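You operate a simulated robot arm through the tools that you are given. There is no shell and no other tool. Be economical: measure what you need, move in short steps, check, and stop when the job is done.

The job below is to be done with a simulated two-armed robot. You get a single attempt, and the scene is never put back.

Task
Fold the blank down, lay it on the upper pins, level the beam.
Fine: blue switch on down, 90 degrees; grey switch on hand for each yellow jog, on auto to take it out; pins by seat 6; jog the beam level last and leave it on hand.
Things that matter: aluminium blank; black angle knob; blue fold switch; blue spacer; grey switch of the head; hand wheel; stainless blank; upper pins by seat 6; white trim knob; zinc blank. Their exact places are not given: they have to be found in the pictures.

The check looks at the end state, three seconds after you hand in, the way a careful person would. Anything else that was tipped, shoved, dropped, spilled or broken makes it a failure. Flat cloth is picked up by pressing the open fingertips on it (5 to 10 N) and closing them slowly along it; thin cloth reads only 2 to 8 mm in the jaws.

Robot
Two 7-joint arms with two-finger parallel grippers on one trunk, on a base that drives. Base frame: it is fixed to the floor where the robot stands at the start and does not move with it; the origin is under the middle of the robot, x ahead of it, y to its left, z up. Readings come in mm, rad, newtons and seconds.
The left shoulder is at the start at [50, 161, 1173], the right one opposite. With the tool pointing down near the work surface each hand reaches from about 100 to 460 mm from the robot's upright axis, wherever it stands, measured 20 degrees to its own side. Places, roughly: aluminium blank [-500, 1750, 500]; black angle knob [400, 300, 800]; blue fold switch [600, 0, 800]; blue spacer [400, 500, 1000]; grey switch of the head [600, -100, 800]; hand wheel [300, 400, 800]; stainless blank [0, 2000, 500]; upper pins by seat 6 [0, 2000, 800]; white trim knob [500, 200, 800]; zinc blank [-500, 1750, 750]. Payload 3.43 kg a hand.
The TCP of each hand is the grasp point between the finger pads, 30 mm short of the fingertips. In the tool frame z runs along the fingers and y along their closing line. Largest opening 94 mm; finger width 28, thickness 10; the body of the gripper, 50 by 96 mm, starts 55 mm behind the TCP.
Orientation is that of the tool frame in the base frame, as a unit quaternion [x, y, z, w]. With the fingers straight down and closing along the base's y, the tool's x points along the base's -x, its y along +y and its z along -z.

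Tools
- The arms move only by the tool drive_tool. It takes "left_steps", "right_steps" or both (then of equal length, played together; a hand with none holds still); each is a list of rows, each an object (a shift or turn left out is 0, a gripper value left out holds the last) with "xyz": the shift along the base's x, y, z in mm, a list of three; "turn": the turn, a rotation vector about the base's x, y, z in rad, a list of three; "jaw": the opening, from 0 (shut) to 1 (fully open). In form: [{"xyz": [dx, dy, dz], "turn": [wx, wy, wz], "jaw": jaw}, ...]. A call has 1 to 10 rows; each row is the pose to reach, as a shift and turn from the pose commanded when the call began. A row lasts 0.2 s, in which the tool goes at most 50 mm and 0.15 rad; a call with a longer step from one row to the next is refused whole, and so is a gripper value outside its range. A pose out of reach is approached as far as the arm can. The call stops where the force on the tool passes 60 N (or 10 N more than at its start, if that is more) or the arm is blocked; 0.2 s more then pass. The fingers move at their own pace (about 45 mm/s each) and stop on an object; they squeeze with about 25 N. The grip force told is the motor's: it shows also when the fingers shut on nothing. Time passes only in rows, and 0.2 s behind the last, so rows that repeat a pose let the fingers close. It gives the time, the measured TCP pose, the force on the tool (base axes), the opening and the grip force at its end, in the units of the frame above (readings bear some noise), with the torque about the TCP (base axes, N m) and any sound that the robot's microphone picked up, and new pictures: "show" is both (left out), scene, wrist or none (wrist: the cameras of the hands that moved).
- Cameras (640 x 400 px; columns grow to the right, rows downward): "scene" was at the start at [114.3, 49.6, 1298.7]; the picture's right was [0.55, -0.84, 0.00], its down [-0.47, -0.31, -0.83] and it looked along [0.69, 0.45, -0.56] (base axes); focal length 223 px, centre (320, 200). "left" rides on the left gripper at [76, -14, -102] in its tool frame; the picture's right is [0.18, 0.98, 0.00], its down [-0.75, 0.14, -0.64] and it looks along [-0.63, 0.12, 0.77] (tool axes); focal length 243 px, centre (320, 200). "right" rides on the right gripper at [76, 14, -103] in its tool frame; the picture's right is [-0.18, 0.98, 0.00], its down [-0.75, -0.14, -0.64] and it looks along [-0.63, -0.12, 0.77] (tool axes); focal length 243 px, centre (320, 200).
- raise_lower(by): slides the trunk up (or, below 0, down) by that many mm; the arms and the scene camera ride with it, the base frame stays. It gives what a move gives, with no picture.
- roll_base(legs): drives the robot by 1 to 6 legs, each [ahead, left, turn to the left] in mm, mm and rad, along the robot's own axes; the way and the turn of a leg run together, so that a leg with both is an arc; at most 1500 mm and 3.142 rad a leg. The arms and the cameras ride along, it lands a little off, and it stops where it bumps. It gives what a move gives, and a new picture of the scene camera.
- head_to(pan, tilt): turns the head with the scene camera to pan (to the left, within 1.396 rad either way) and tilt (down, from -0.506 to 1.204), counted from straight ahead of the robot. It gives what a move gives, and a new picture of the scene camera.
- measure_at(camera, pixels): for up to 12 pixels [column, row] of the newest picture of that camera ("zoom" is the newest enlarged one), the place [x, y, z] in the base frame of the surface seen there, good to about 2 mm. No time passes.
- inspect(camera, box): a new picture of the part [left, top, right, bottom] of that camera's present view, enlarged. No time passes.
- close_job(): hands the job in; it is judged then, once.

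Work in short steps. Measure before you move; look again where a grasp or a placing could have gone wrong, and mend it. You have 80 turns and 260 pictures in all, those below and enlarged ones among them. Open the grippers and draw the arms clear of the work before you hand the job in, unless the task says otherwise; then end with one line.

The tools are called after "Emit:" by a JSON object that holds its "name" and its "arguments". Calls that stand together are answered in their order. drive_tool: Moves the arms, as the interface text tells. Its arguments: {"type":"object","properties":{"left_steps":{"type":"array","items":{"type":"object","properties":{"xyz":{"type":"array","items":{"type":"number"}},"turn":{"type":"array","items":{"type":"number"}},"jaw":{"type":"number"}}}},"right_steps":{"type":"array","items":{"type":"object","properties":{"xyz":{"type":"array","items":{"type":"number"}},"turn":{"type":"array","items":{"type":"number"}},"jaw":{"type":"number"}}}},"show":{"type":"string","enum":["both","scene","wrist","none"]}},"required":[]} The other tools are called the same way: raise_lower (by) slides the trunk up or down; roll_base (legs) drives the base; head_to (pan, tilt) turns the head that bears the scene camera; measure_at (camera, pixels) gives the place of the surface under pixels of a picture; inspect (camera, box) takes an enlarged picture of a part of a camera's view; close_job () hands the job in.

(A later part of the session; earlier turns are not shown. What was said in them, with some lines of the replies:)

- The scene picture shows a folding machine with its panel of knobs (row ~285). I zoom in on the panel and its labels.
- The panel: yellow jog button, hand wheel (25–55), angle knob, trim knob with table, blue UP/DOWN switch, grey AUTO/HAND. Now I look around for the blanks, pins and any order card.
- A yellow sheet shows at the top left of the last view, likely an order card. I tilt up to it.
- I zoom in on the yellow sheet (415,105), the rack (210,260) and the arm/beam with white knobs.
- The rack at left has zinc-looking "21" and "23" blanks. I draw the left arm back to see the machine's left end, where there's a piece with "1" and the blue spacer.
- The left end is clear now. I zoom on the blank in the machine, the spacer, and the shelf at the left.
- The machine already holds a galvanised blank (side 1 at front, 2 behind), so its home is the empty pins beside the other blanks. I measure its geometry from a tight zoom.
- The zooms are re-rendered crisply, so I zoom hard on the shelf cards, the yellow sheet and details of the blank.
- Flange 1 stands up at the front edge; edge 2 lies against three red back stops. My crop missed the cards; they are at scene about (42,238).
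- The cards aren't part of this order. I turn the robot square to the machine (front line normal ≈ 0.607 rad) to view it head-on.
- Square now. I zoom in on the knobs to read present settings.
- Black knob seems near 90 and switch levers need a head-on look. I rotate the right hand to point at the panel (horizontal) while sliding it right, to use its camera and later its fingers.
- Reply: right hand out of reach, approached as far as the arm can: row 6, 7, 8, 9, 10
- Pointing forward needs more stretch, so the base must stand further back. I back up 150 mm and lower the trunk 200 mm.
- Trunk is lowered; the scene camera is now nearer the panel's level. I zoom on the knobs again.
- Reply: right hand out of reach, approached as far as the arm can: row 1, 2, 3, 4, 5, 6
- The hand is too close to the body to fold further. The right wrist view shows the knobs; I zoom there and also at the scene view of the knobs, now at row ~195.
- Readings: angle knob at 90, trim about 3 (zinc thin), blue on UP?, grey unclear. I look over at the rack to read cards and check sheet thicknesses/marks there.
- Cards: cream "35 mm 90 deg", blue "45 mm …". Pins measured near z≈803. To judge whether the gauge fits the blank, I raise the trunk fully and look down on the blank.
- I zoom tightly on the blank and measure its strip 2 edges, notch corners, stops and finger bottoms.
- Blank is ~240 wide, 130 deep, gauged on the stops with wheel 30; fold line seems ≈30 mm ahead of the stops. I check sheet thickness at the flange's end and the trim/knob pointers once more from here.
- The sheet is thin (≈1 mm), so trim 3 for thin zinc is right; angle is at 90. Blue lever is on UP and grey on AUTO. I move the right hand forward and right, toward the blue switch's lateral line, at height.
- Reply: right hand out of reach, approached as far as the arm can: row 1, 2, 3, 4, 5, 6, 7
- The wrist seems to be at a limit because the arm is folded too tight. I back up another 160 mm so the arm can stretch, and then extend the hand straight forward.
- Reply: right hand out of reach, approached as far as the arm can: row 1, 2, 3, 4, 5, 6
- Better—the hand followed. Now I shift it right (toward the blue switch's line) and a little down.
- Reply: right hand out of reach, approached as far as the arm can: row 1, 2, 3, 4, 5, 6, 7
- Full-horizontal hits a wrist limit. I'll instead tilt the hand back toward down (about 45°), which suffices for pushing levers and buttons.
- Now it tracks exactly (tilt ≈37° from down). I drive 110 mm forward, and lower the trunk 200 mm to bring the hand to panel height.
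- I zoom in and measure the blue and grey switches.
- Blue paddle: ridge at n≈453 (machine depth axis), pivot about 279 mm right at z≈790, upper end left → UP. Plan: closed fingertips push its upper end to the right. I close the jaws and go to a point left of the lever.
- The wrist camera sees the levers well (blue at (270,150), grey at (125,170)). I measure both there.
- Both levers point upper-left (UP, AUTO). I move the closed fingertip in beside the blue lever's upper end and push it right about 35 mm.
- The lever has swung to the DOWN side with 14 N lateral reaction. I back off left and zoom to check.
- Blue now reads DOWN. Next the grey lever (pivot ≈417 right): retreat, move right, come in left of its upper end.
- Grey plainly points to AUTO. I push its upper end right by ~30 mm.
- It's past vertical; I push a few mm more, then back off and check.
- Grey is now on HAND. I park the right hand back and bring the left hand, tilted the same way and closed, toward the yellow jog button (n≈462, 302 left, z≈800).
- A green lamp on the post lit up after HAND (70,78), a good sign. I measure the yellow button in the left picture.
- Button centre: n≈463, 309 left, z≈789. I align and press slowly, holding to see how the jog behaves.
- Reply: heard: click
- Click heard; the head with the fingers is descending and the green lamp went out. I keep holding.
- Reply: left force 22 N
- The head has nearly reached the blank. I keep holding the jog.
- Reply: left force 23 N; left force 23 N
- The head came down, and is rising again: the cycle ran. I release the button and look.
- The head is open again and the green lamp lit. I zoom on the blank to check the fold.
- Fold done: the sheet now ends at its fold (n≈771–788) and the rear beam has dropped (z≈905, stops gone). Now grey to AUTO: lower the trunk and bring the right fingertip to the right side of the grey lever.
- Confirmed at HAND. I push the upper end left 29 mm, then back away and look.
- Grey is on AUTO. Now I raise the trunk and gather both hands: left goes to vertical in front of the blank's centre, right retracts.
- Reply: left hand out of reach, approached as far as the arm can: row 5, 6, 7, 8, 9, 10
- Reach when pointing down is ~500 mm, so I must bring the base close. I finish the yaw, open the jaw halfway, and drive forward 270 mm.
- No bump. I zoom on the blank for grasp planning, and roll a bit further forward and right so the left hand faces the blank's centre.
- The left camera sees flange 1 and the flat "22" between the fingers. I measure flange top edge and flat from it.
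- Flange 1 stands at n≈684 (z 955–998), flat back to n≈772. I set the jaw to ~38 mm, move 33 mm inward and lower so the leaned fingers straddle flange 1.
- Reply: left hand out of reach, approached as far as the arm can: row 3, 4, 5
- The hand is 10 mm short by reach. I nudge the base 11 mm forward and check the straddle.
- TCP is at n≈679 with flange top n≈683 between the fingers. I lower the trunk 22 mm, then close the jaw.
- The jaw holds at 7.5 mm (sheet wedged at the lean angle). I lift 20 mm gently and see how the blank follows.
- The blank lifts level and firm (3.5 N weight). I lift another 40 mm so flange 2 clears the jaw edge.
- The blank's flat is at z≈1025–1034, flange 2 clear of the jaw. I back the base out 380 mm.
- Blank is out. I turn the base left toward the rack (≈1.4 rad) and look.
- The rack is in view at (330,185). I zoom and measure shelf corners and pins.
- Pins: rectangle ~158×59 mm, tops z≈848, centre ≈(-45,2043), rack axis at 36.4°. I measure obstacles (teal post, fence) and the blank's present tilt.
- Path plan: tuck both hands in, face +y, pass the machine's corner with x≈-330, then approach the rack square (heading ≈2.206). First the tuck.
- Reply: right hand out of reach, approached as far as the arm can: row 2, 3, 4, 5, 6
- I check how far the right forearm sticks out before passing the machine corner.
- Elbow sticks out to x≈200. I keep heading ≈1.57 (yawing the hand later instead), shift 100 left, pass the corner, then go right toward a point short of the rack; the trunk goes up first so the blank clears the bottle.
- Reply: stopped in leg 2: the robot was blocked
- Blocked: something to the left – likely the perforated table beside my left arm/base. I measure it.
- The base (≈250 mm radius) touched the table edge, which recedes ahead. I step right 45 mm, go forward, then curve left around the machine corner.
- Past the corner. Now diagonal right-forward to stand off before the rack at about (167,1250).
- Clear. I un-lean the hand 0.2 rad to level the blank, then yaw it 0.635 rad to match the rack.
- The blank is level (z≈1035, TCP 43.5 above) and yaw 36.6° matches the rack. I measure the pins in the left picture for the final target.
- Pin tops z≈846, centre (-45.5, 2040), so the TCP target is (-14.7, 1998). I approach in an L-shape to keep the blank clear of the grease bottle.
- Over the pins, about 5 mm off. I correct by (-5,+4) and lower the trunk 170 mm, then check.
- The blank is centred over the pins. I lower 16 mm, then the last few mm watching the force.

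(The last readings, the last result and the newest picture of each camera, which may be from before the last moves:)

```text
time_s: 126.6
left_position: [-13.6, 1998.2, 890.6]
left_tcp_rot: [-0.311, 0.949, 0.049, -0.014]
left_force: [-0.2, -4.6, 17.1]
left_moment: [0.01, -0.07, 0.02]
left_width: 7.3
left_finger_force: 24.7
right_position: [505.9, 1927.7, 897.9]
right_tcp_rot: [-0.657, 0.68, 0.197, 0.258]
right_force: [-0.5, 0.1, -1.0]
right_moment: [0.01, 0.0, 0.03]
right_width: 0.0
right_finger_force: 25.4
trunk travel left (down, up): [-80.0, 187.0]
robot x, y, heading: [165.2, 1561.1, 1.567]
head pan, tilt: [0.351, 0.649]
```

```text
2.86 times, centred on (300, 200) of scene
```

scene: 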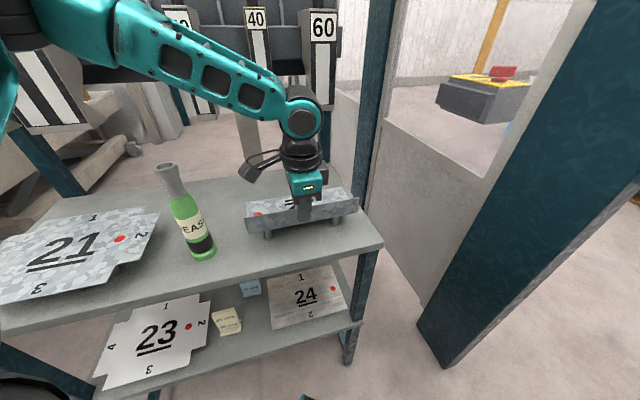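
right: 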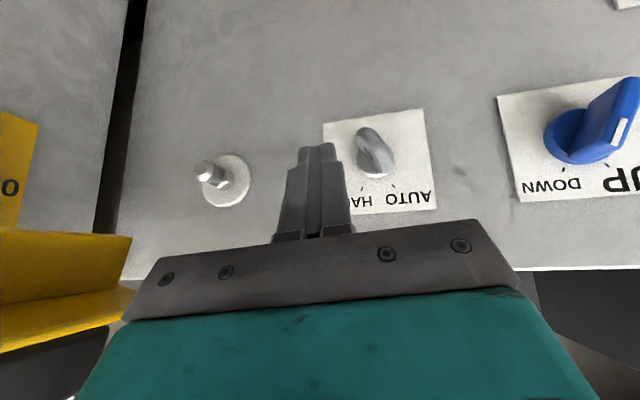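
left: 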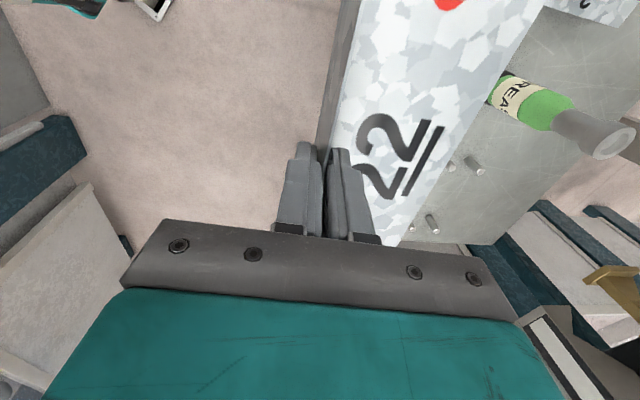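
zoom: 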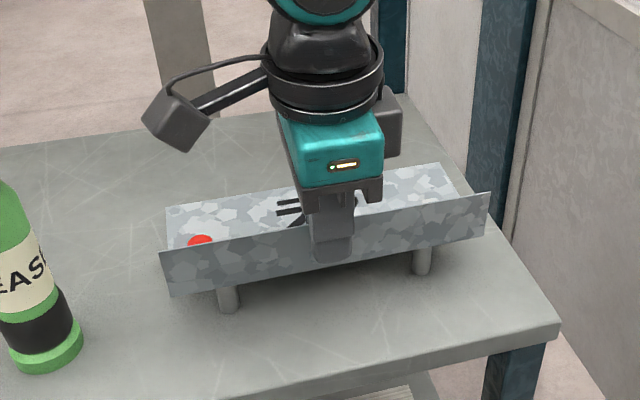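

It sits on the pins (17 N push). I relax 2 mm, open the jaw, and lift away.

Emit:
{"name": "drive_tool", "arguments": {"left_steps": [{"xyz": [0, 0, 2]}, {"xyz": [0, 0, 2]}, {"xyz": [0, 0, 2], "jaw": 0.2}, {"xyz": [0, 0, 2], "jaw": 0.4}, {"xyz": [0, 0, 2], "jaw": 0.4}, {"xyz": [0, 0, 2], "jaw": 0.4}], "show": "both"}}

Emit:
{"name": "drive_tool", "arguments": {"left_steps": [{"xyz": [0, 0, 15]}, {"xyz": [0, 0, 35]}, {"xyz": [0, 0, 60]}, {"xyz": [0, 0, 90]}, {"xyz": [0, 0, 120]}, {"xyz": [0, 0, 120]}], "show": "both"}}

Emit:
{"name": "inspect", "arguments": {"camera": "scene", "box": [200, 130, 400, 270]}}

```text
time_s: 128.0
left_position: [-14.2, 1997.5, 890.4]
left_tcp_rot: [-0.31, 0.949, 0.047, -0.015]
left_force: [0.6, 0.6, 0.6]
left_moment: [0.01, -0.02, 0.04]
left_width: 37.6
left_finger_force: 0.0
right_position: [505.7, 1929.3, 897.9]
right_tcp_rot: [-0.657, 0.681, 0.196, 0.259]
right_force: [0.0, 0.1, -1.0]
right_moment: [-0.01, -0.07, -0.01]
right_width: 0.0
right_finger_force: 24.9
trunk travel left (down, up): [-80.0, 187.0]
robot x, y, heading: [165.2, 1559.6, 1.57]
head pan, tilt: [0.351, 0.649]
```

scene: 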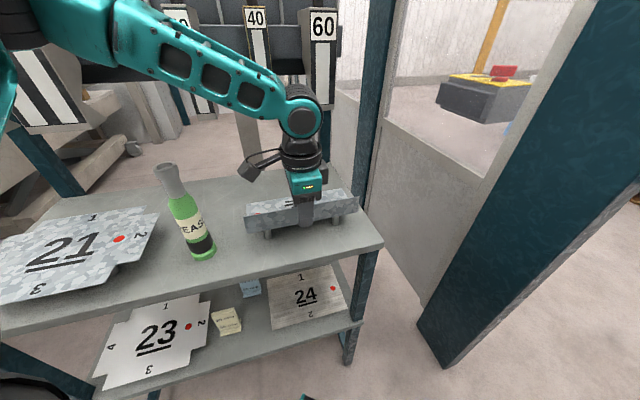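
left: 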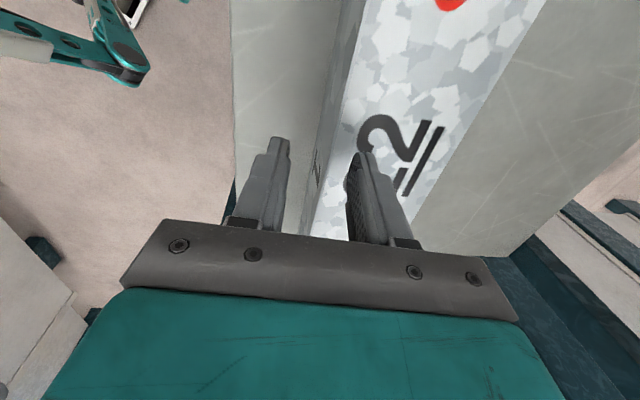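

```text
time_s: 129.4
left_position: [-14.4, 1997.7, 1012.0]
left_tcp_rot: [-0.311, 0.949, 0.047, -0.014]
left_force: [0.1, 0.0, 0.3]
left_moment: [0.02, 0.0, -0.01]
left_width: 37.5
left_finger_force: 0.1
right_position: [505.0, 1928.6, 897.2]
right_tcp_rot: [-0.658, 0.68, 0.196, 0.257]
right_force: [0.4, 0.2, 0.2]
right_moment: [0.0, -0.01, -0.01]
right_width: 0.0
right_finger_force: 24.8
trunk travel left (down, up): [-80.0, 187.0]
robot x, y, heading: [167.0, 1563.1, 1.568]
head pan, tilt: [0.351, 0.649]
```

scene: 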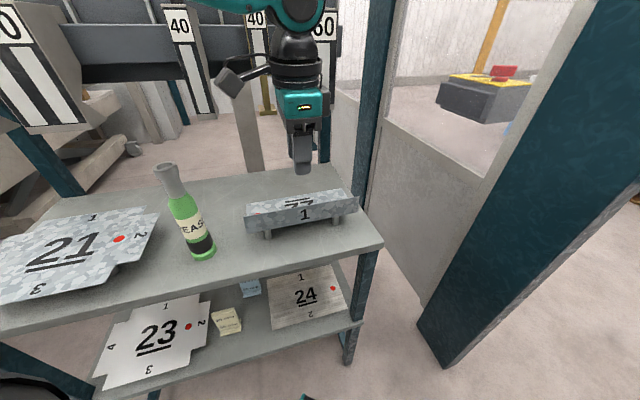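
left: 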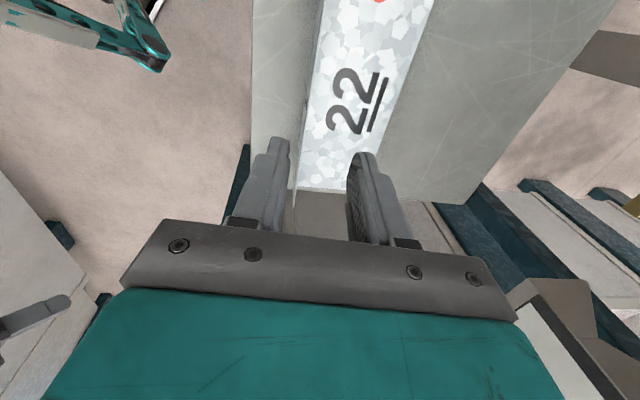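

```text
2.86 times, centred on (300, 200) of scene
```

zoom: 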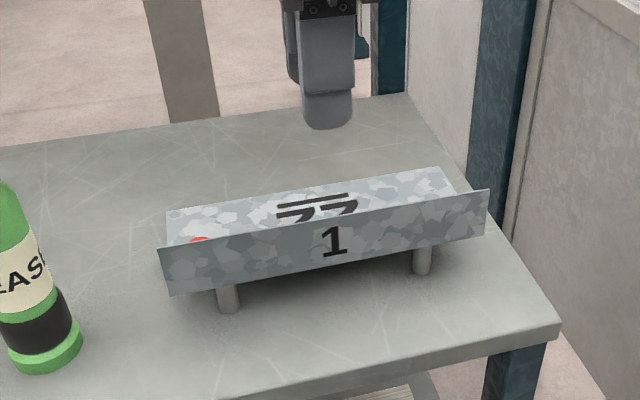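

The blank rests level on the pins by seat 6. I raise the trunk and drive back the same way.

Emit:
{"name": "raise_lower", "arguments": {"by": 180}}

Emit:
{"name": "roll_base", "arguments": {"legs": [[-320, 0, 0], [-400, 600, 0], [-450, 0, 0], [-200, -80, 0], [-190, 0, 0], [-200, -220, 0]]}}

```text
time_s: 131.4
left_position: [-13.7, 1997.9, 1192.1]
left_tcp_rot: [-0.311, 0.949, 0.047, -0.015]
left_force: [-0.3, 0.2, 0.5]
left_moment: [0.02, -0.01, 0.0]
left_width: 37.5
left_finger_force: 0.0
right_position: [507.5, 1928.4, 1077.8]
right_tcp_rot: [-0.658, 0.68, 0.196, 0.257]
right_force: [0.7, -0.6, -0.2]
right_moment: [-0.06, 0.01, 0.0]
right_width: 0.0
right_finger_force: 25.2
trunk travel left (down, up): [-260.0, 7.0]
robot x, y, heading: [165.8, 1557.8, 1.571]
head pan, tilt: [0.351, 0.649]
```

```text
time_s: 143.4
left_position: [-308.7, 236.5, 1191.6]
left_tcp_rot: [-0.315, 0.948, 0.047, -0.014]
left_force: [0.4, 0.0, -0.3]
left_moment: [0.01, -0.03, 0.01]
left_width: 37.5
left_finger_force: 0.1
right_position: [212.4, 173.6, 1078.1]
right_tcp_rot: [-0.66, 0.677, 0.197, 0.257]
right_force: [-0.4, 0.3, 0.2]
right_moment: [0.0, 0.0, 0.02]
right_width: 0.1
right_finger_force: 24.6
trunk travel left (down, up): [-260.0, 7.0]
robot x, y, heading: [-124.2, -195.7, 1.581]
head pan, tilt: [0.351, 0.649]
```

scene: 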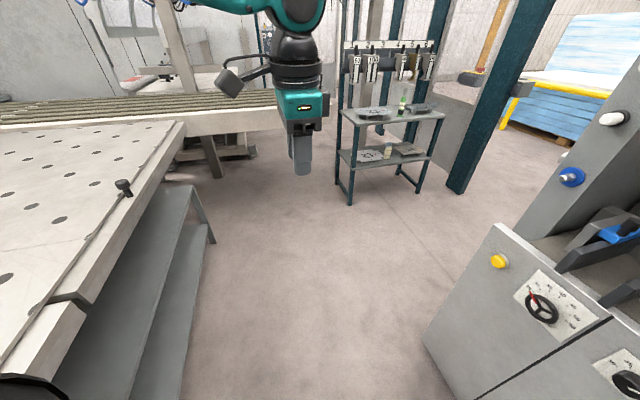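

Now I turn back square to the machine and take the earlier working position.

Emit:
{"name": "roll_base", "arguments": {"legs": [[0, 0, -0.975], [15, 90, 0]]}}

Emit:
{"name": "head_to", "arguments": {"pan": 0.1, "tilt": 0.6}}

Emit:
{"name": "inspect", "arguments": {"camera": "scene", "box": [200, 40, 440, 200]}}

```text
time_s: 147.0
left_position: [100.2, 279.4, 1192.5]
left_tcp_rot: [0.172, 0.984, 0.049, 0.01]
left_force: [-0.2, 0.1, 0.5]
left_moment: [-0.06, -0.02, 0.03]
left_width: 37.3
left_finger_force: 0.0
right_position: [333.1, -191.2, 1078.2]
right_tcp_rot: [-0.259, 0.91, 0.052, 0.32]
right_force: [0.3, 0.2, -1.4]
right_moment: [-0.05, -0.01, -0.01]
right_width: 0.0
right_finger_force: 25.0
trunk travel left (down, up): [-260.0, 7.0]
robot x, y, heading: [-158.2, -116.7, 0.587]
head pan, tilt: [0.351, 0.649]
```

scene: 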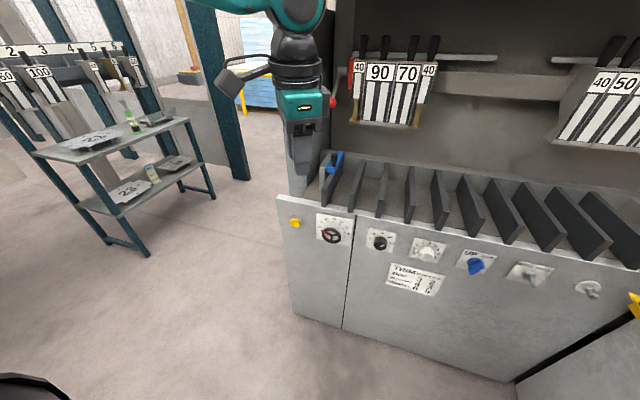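

```text
time_s: 147.8
left_position: [101.1, 278.1, 1192.0]
left_tcp_rot: [0.172, 0.984, 0.048, 0.01]
left_force: [-0.1, -0.2, 0.5]
left_moment: [0.01, 0.03, -0.01]
left_width: 37.1
left_finger_force: 0.0
right_position: [332.8, -190.7, 1077.5]
right_tcp_rot: [-0.259, 0.91, 0.052, 0.32]
right_force: [1.0, -0.3, -0.3]
right_moment: [0.02, -0.02, 0.0]
right_width: 0.0
right_finger_force: 24.5
trunk travel left (down, up): [-260.0, 7.0]
robot x, y, heading: [-159.7, -112.8, 0.595]
head pan, tilt: [0.099, 0.6]
```

scene: 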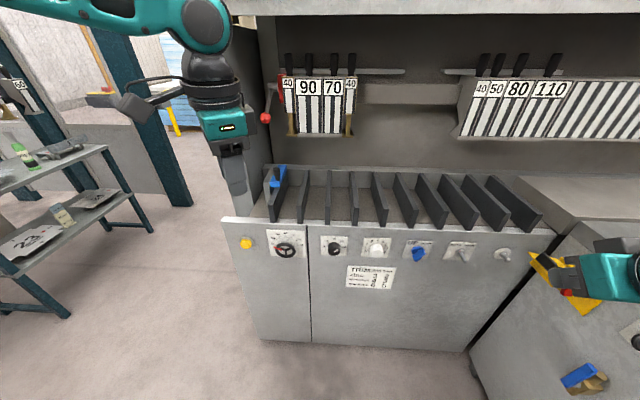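

```text
2.50 times, centred on (320, 120) of scene
```

zoom: 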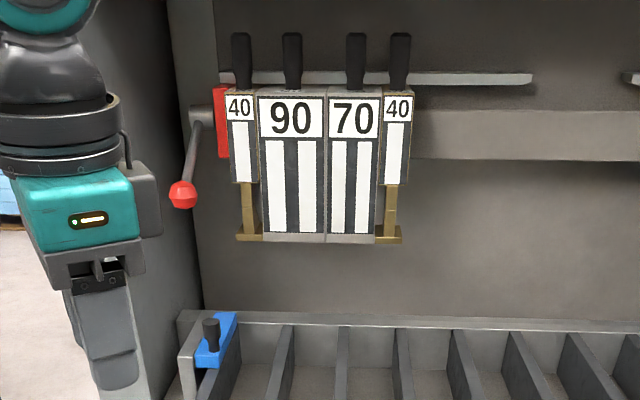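

Now lower the trunk and bring the right fingertip to the left side of the grey lever again.

Emit:
{"name": "raise_lower", "arguments": {"by": -195}}

Emit:
{"name": "drive_tool", "arguments": {"right_steps": [{"xyz": [36, 17, -10]}, {"xyz": [72, 34, -20]}, {"xyz": [108, 51, -30]}, {"xyz": [144, 68, -40]}, {"xyz": [180, 86, -50]}, {"xyz": [214.7, 103, -59]}, {"xyz": [234, 116, -59]}, {"xyz": [253, 129, -59]}, {"xyz": [253, 129, -59]}], "show": "wrist"}}

Emit:
{"name": "inspect", "arguments": {"camera": "right", "box": [160, 60, 400, 220]}}

```text
time_s: 149.9
left_position: [101.8, 280.0, 996.9]
left_tcp_rot: [0.173, 0.984, 0.049, 0.009]
left_force: [0.0, 0.7, -0.3]
left_moment: [0.01, 0.01, 0.01]
left_width: 37.8
left_finger_force: 0.0
right_position: [332.8, -191.7, 882.4]
right_tcp_rot: [-0.26, 0.909, 0.052, 0.32]
right_force: [-0.5, 0.2, 0.2]
right_moment: [-0.02, -0.01, -0.01]
right_width: 0.0
right_finger_force: 25.1
trunk travel left (down, up): [-65.0, 202.0]
robot x, y, heading: [-156.4, -114.4, 0.589]
head pan, tilt: [0.099, 0.6]
```

```text
time_s: 151.9
left_position: [100.9, 279.3, 997.8]
left_tcp_rot: [0.172, 0.984, 0.048, 0.009]
left_force: [0.5, 0.7, -0.1]
left_moment: [0.01, 0.02, 0.01]
left_width: 37.7
left_finger_force: 0.0
right_position: [588.1, -62.3, 823.6]
right_tcp_rot: [-0.26, 0.91, 0.052, 0.32]
right_force: [-0.2, 0.6, 0.4]
right_moment: [-0.01, 0.0, -0.03]
right_width: 0.0
right_finger_force: 24.2
trunk travel left (down, up): [-65.0, 202.0]
robot x, y, heading: [-162.7, -118.0, 0.588]
head pan, tilt: [0.099, 0.6]
```

right: 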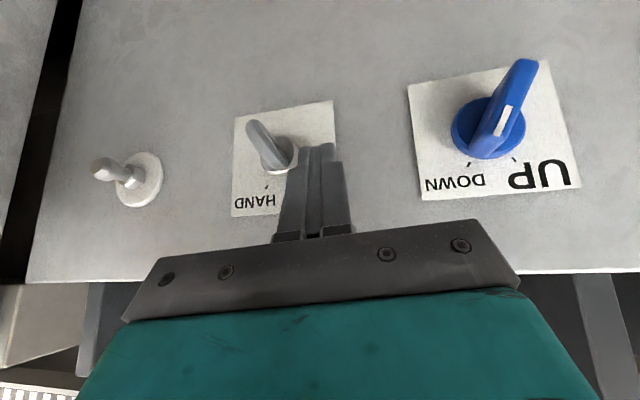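

```text
2.50 times, centred on (280, 140) of right
```

zoom: 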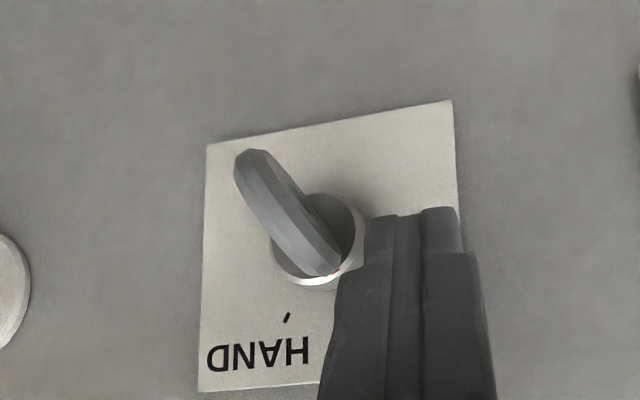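

Grey is still on AUTO as left. I push it to HAND, and at the same time swing the left hand (closed, tilted) toward the jog button.

Emit:
{"name": "drive_tool", "arguments": {"right_steps": [{"xyz": [5.7, -8.2, 0]}, {"xyz": [9.1, -13.2, 0]}, {"xyz": [12.5, -18.1, 0]}, {"xyz": [15, -22.4, 0]}, {"xyz": [17.5, -26.8, 0]}, {"xyz": [17.5, -26.8, 0]}, {"xyz": [8, -12, 0]}, {"xyz": [0, 0, 0]}, {"xyz": [-25, -17, 0]}, {"xyz": [-60, -41, 0]}], "left_steps": [{"xyz": [3, 18, -6], "turn": [0.031, -0.0465, 0], "jaw": 0}, {"xyz": [6, 36, -12], "turn": [0.062, -0.093, 0], "jaw": 0}, {"xyz": [9, 54, -18], "turn": [0.093, -0.14, 0], "jaw": 0}, {"xyz": [12, 72, -24], "turn": [0.124, -0.186, 0], "jaw": 0}, {"xyz": [14, 89, -30], "turn": [0.155, -0.233, 0], "jaw": 0}, {"xyz": [17, 107, -36], "turn": [0.187, -0.279, 0], "jaw": 0}, {"xyz": [20, 124, -42], "turn": [0.218, -0.326, 0], "jaw": 0}, {"xyz": [23, 142, -48], "turn": [0.249, -0.372, 0], "jaw": 0}, {"xyz": [26, 160, -54], "turn": [0.28, -0.419, 0], "jaw": 0}, {"xyz": [28.7, 177, -60], "turn": [0.311, -0.465, 0], "jaw": 0}], "show": "both"}}

Emit:
{"name": "inspect", "arguments": {"camera": "right", "box": [160, 60, 400, 220]}}

```text
time_s: 154.1
left_position: [130.4, 455.5, 935.0]
left_tcp_rot: [0.156, 0.936, 0.237, 0.208]
left_force: [-0.4, 0.3, 0.3]
left_moment: [-0.01, 0.02, 0.02]
left_width: 0.0
left_finger_force: 25.0
right_position: [525.3, -104.5, 825.0]
right_tcp_rot: [-0.259, 0.91, 0.052, 0.319]
right_force: [0.4, -0.5, -0.1]
right_moment: [-0.02, -0.01, -0.05]
right_width: 0.0
right_finger_force: 24.8
trunk travel left (down, up): [-65.0, 202.0]
robot x, y, heading: [-161.5, -117.6, 0.588]
head pan, tilt: [0.099, 0.6]
```

scene: 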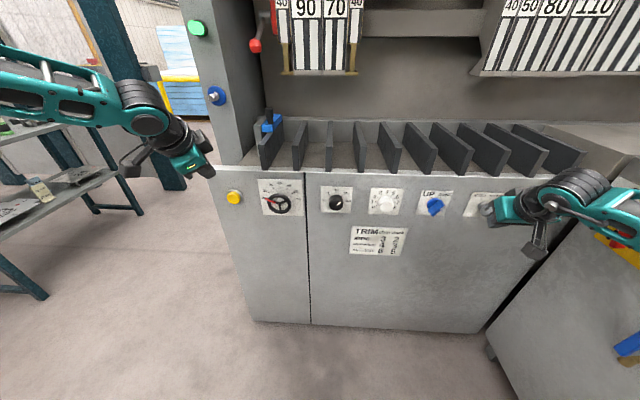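
right: 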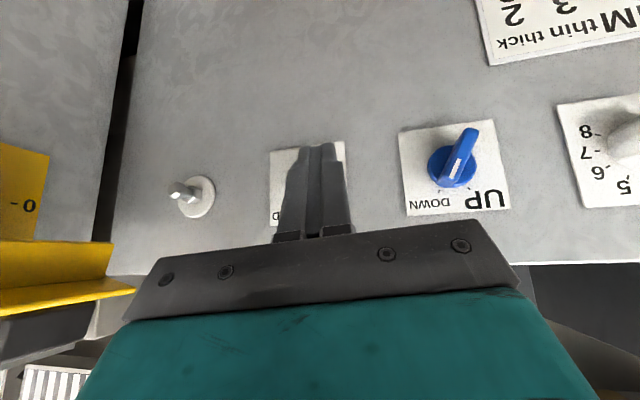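
left: 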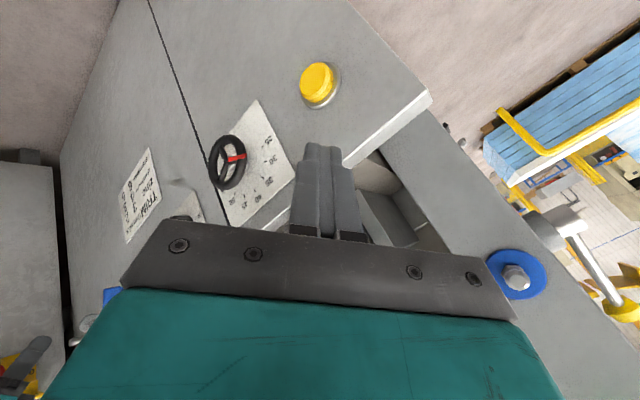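

```text
2.50 times, centred on (280, 140) of right
```

zoom: 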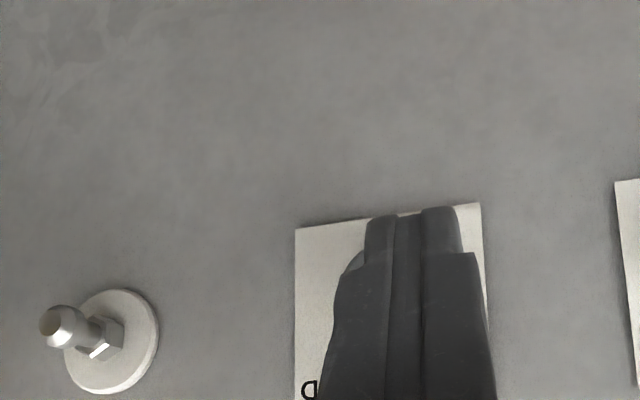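

The green lamp is lit, so the head is on HAND. I lower the left hand, and press the jog until it clicks, then hold.

Emit:
{"name": "drive_tool", "arguments": {"left_steps": [{"xyz": [0, 5, -43]}, {"xyz": [0, 5, -86]}, {"xyz": [0, 5, -128]}, {"xyz": [28, 29, -128]}, {"xyz": [42, 39, -128]}, {"xyz": [48, 43.2, -128]}, {"xyz": [52, 46, -128]}, {"xyz": [55, 48, -128]}, {"xyz": [58, 50, -128]}, {"xyz": [58, 50, -128]}], "show": "both"}}

```text
time_s: 156.3
left_position: [187.0, 505.9, 807.3]
left_tcp_rot: [0.157, 0.936, 0.238, 0.206]
left_force: [-12.0, -8.7, 0.9]
left_moment: [-0.12, 0.19, -0.05]
left_width: 0.0
left_finger_force: 24.8
right_position: [525.6, -103.2, 824.4]
right_tcp_rot: [-0.259, 0.909, 0.053, 0.321]
right_force: [-0.3, 0.4, 0.0]
right_moment: [0.02, -0.04, 0.0]
right_width: 0.0
right_finger_force: 25.4
trunk travel left (down, up): [-65.0, 202.0]
robot x, y, heading: [-160.5, -111.8, 0.586]
head pan, tilt: [0.099, 0.6]
heard: click
```

scene: 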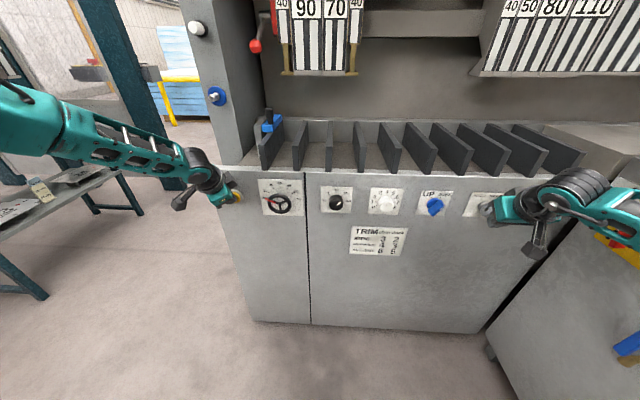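
left: 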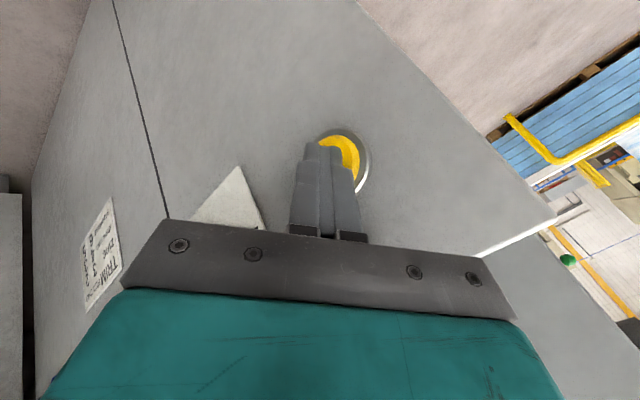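

Clicked, lamp out: moving. I hold for 2 s more and check.

Emit:
{"name": "drive_tool", "arguments": {"left_steps": [{}, {}, {}, {}, {}, {}, {}, {}, {}, {}], "show": "scene"}}

Emit:
{"name": "drive_tool", "arguments": {"left_steps": [{}, {}, {}, {}, {}, {}, {}, {}, {}, {}], "show": "scene"}}

```text
time_s: 158.5
left_position: [186.9, 505.8, 809.3]
left_tcp_rot: [0.157, 0.936, 0.238, 0.209]
left_force: [-15.8, -10.6, -0.5]
left_moment: [-0.18, 0.18, -0.09]
left_width: 0.2
left_finger_force: 24.9
right_position: [525.7, -103.5, 825.0]
right_tcp_rot: [-0.26, 0.909, 0.052, 0.321]
right_force: [-0.3, -0.6, -1.1]
right_moment: [0.0, 0.01, -0.01]
right_width: 0.0
right_finger_force: 24.7
trunk travel left (down, up): [-65.0, 202.0]
robot x, y, heading: [-158.3, -116.8, 0.584]
head pan, tilt: [0.099, 0.6]
```

scene: 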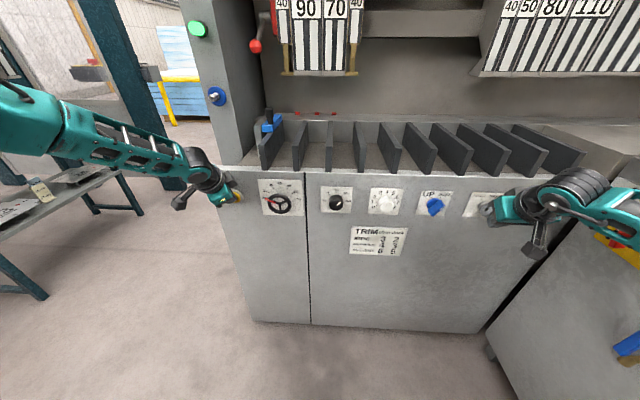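

```text
time_s: 160.7
left_position: [187.3, 505.4, 809.0]
left_tcp_rot: [0.157, 0.936, 0.238, 0.208]
left_force: [-15.3, -10.7, 0.4]
left_moment: [-0.11, 0.21, -0.1]
left_width: 0.0
left_finger_force: 25.4
right_position: [524.9, -103.9, 825.2]
right_tcp_rot: [-0.258, 0.91, 0.052, 0.321]
right_force: [0.4, -0.3, -0.1]
right_moment: [0.03, 0.03, 0.02]
right_width: 0.0
right_finger_force: 25.0
trunk travel left (down, up): [-65.0, 202.0]
robot x, y, heading: [-159.0, -114.4, 0.59]
head pan, tilt: [0.099, 0.6]
5 turns are left
```

scene: 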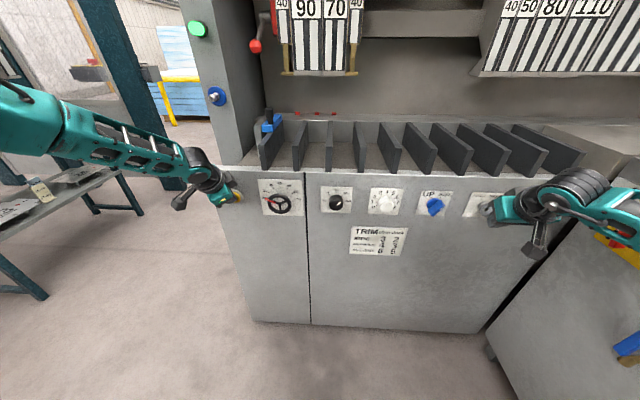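

The red stops are back: the beam is level, and the lamp is green. I release the button, draw both hands back and open the grippers.

Emit:
{"name": "drive_tool", "arguments": {"left_steps": [{"xyz": [-25, -17, 0]}, {"xyz": [-50, -34, 0]}, {"xyz": [-75, -51, 0]}, {"xyz": [-100, -68, 20]}, {"xyz": [-115, -78, 40], "jaw": 0.8}, {"xyz": [-115, -78, 40], "jaw": 0.8}, {"xyz": [-115, -78, 40], "jaw": 0.8}], "right_steps": [{"xyz": [-25, -17, 0]}, {"xyz": [-50, -34, 0]}, {"xyz": [-75, -51, 0]}, {"xyz": [-100, -68, 20]}, {"xyz": [-115, -78, 40], "jaw": 0.8}, {"xyz": [-115, -78, 40], "jaw": 0.8}, {"xyz": [-115, -78, 40], "jaw": 0.8}], "show": "both"}}

Emit:
{"name": "inspect", "arguments": {"camera": "scene", "box": [180, 90, 540, 260]}}

Emit:
{"name": "inspect", "arguments": {"camera": "right", "box": [160, 60, 560, 260]}}

```text
time_s: 162.3
left_position: [72.0, 426.7, 848.2]
left_tcp_rot: [0.157, 0.936, 0.238, 0.208]
left_force: [-0.2, -0.2, 0.5]
left_moment: [0.01, -0.03, 0.01]
left_width: 68.4
left_finger_force: 0.0
right_position: [411.3, -181.3, 863.5]
right_tcp_rot: [-0.259, 0.91, 0.052, 0.32]
right_force: [0.4, 0.4, 0.0]
right_moment: [-0.03, 0.0, -0.02]
right_width: 68.5
right_finger_force: 0.0
trunk travel left (down, up): [-65.0, 202.0]
robot x, y, heading: [-156.0, -113.6, 0.59]
head pan, tilt: [0.099, 0.6]
```

scene: 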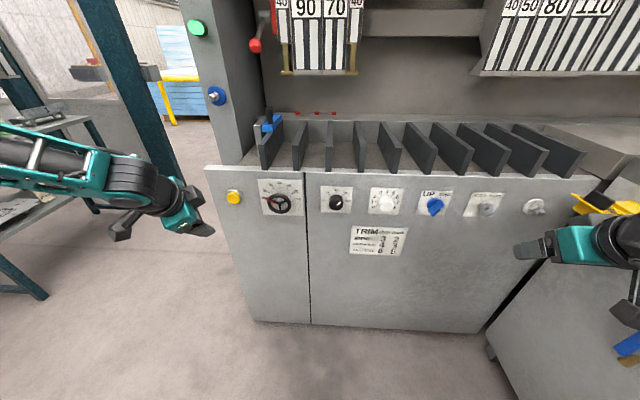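
right: 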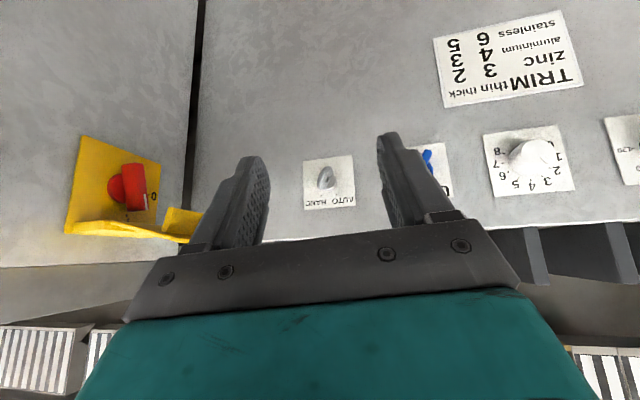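
left: 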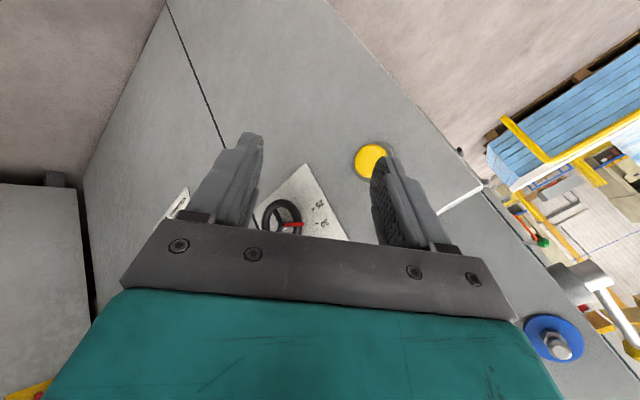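

```text
1.78 times, centred on (360, 175) of scene
```

zoom: 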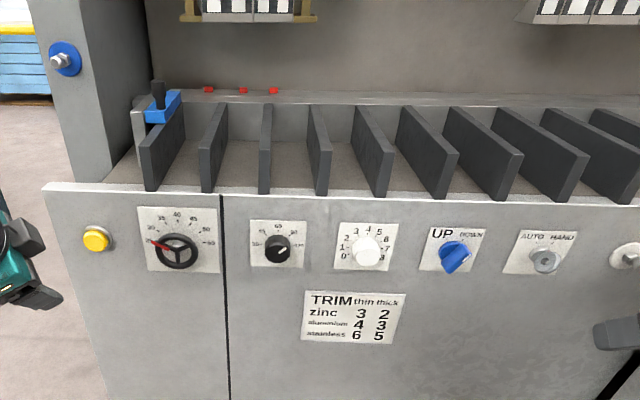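

```text
1.60 times, centred on (360, 160) of right
4 turns are left
```

zoom: 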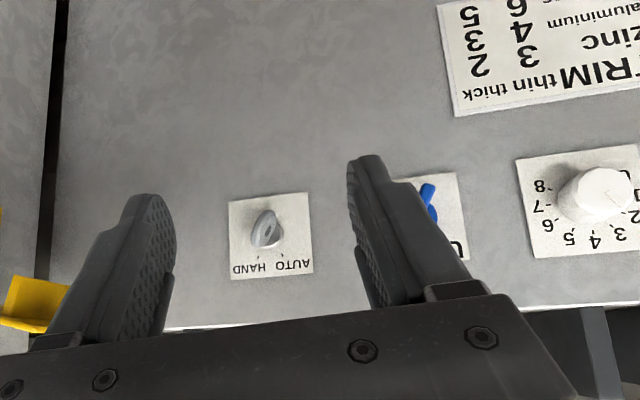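

Beam level with stops up, green lamp lit, blue on DOWN, grey on HAND, blank on its pins, hands clear and open. I hand in.

Emit:
{"name": "close_job", "arguments": {}}

```text
The job is handed in.
```

I folded blank 22 down at 90 degrees and laid it on the upper pins by seat 6. Then I jogged the beam level and left the grey switch on hand. On the way to the rack, the base touched the perforated table beside the machine. It stopped there and I saw nothing shift, but I did not measure the table afterwards. The trim was already at 3 and the wheel between 25 and 30, so I left both alone. I took the blank as thin zinc by eye, without measuring its thickness.
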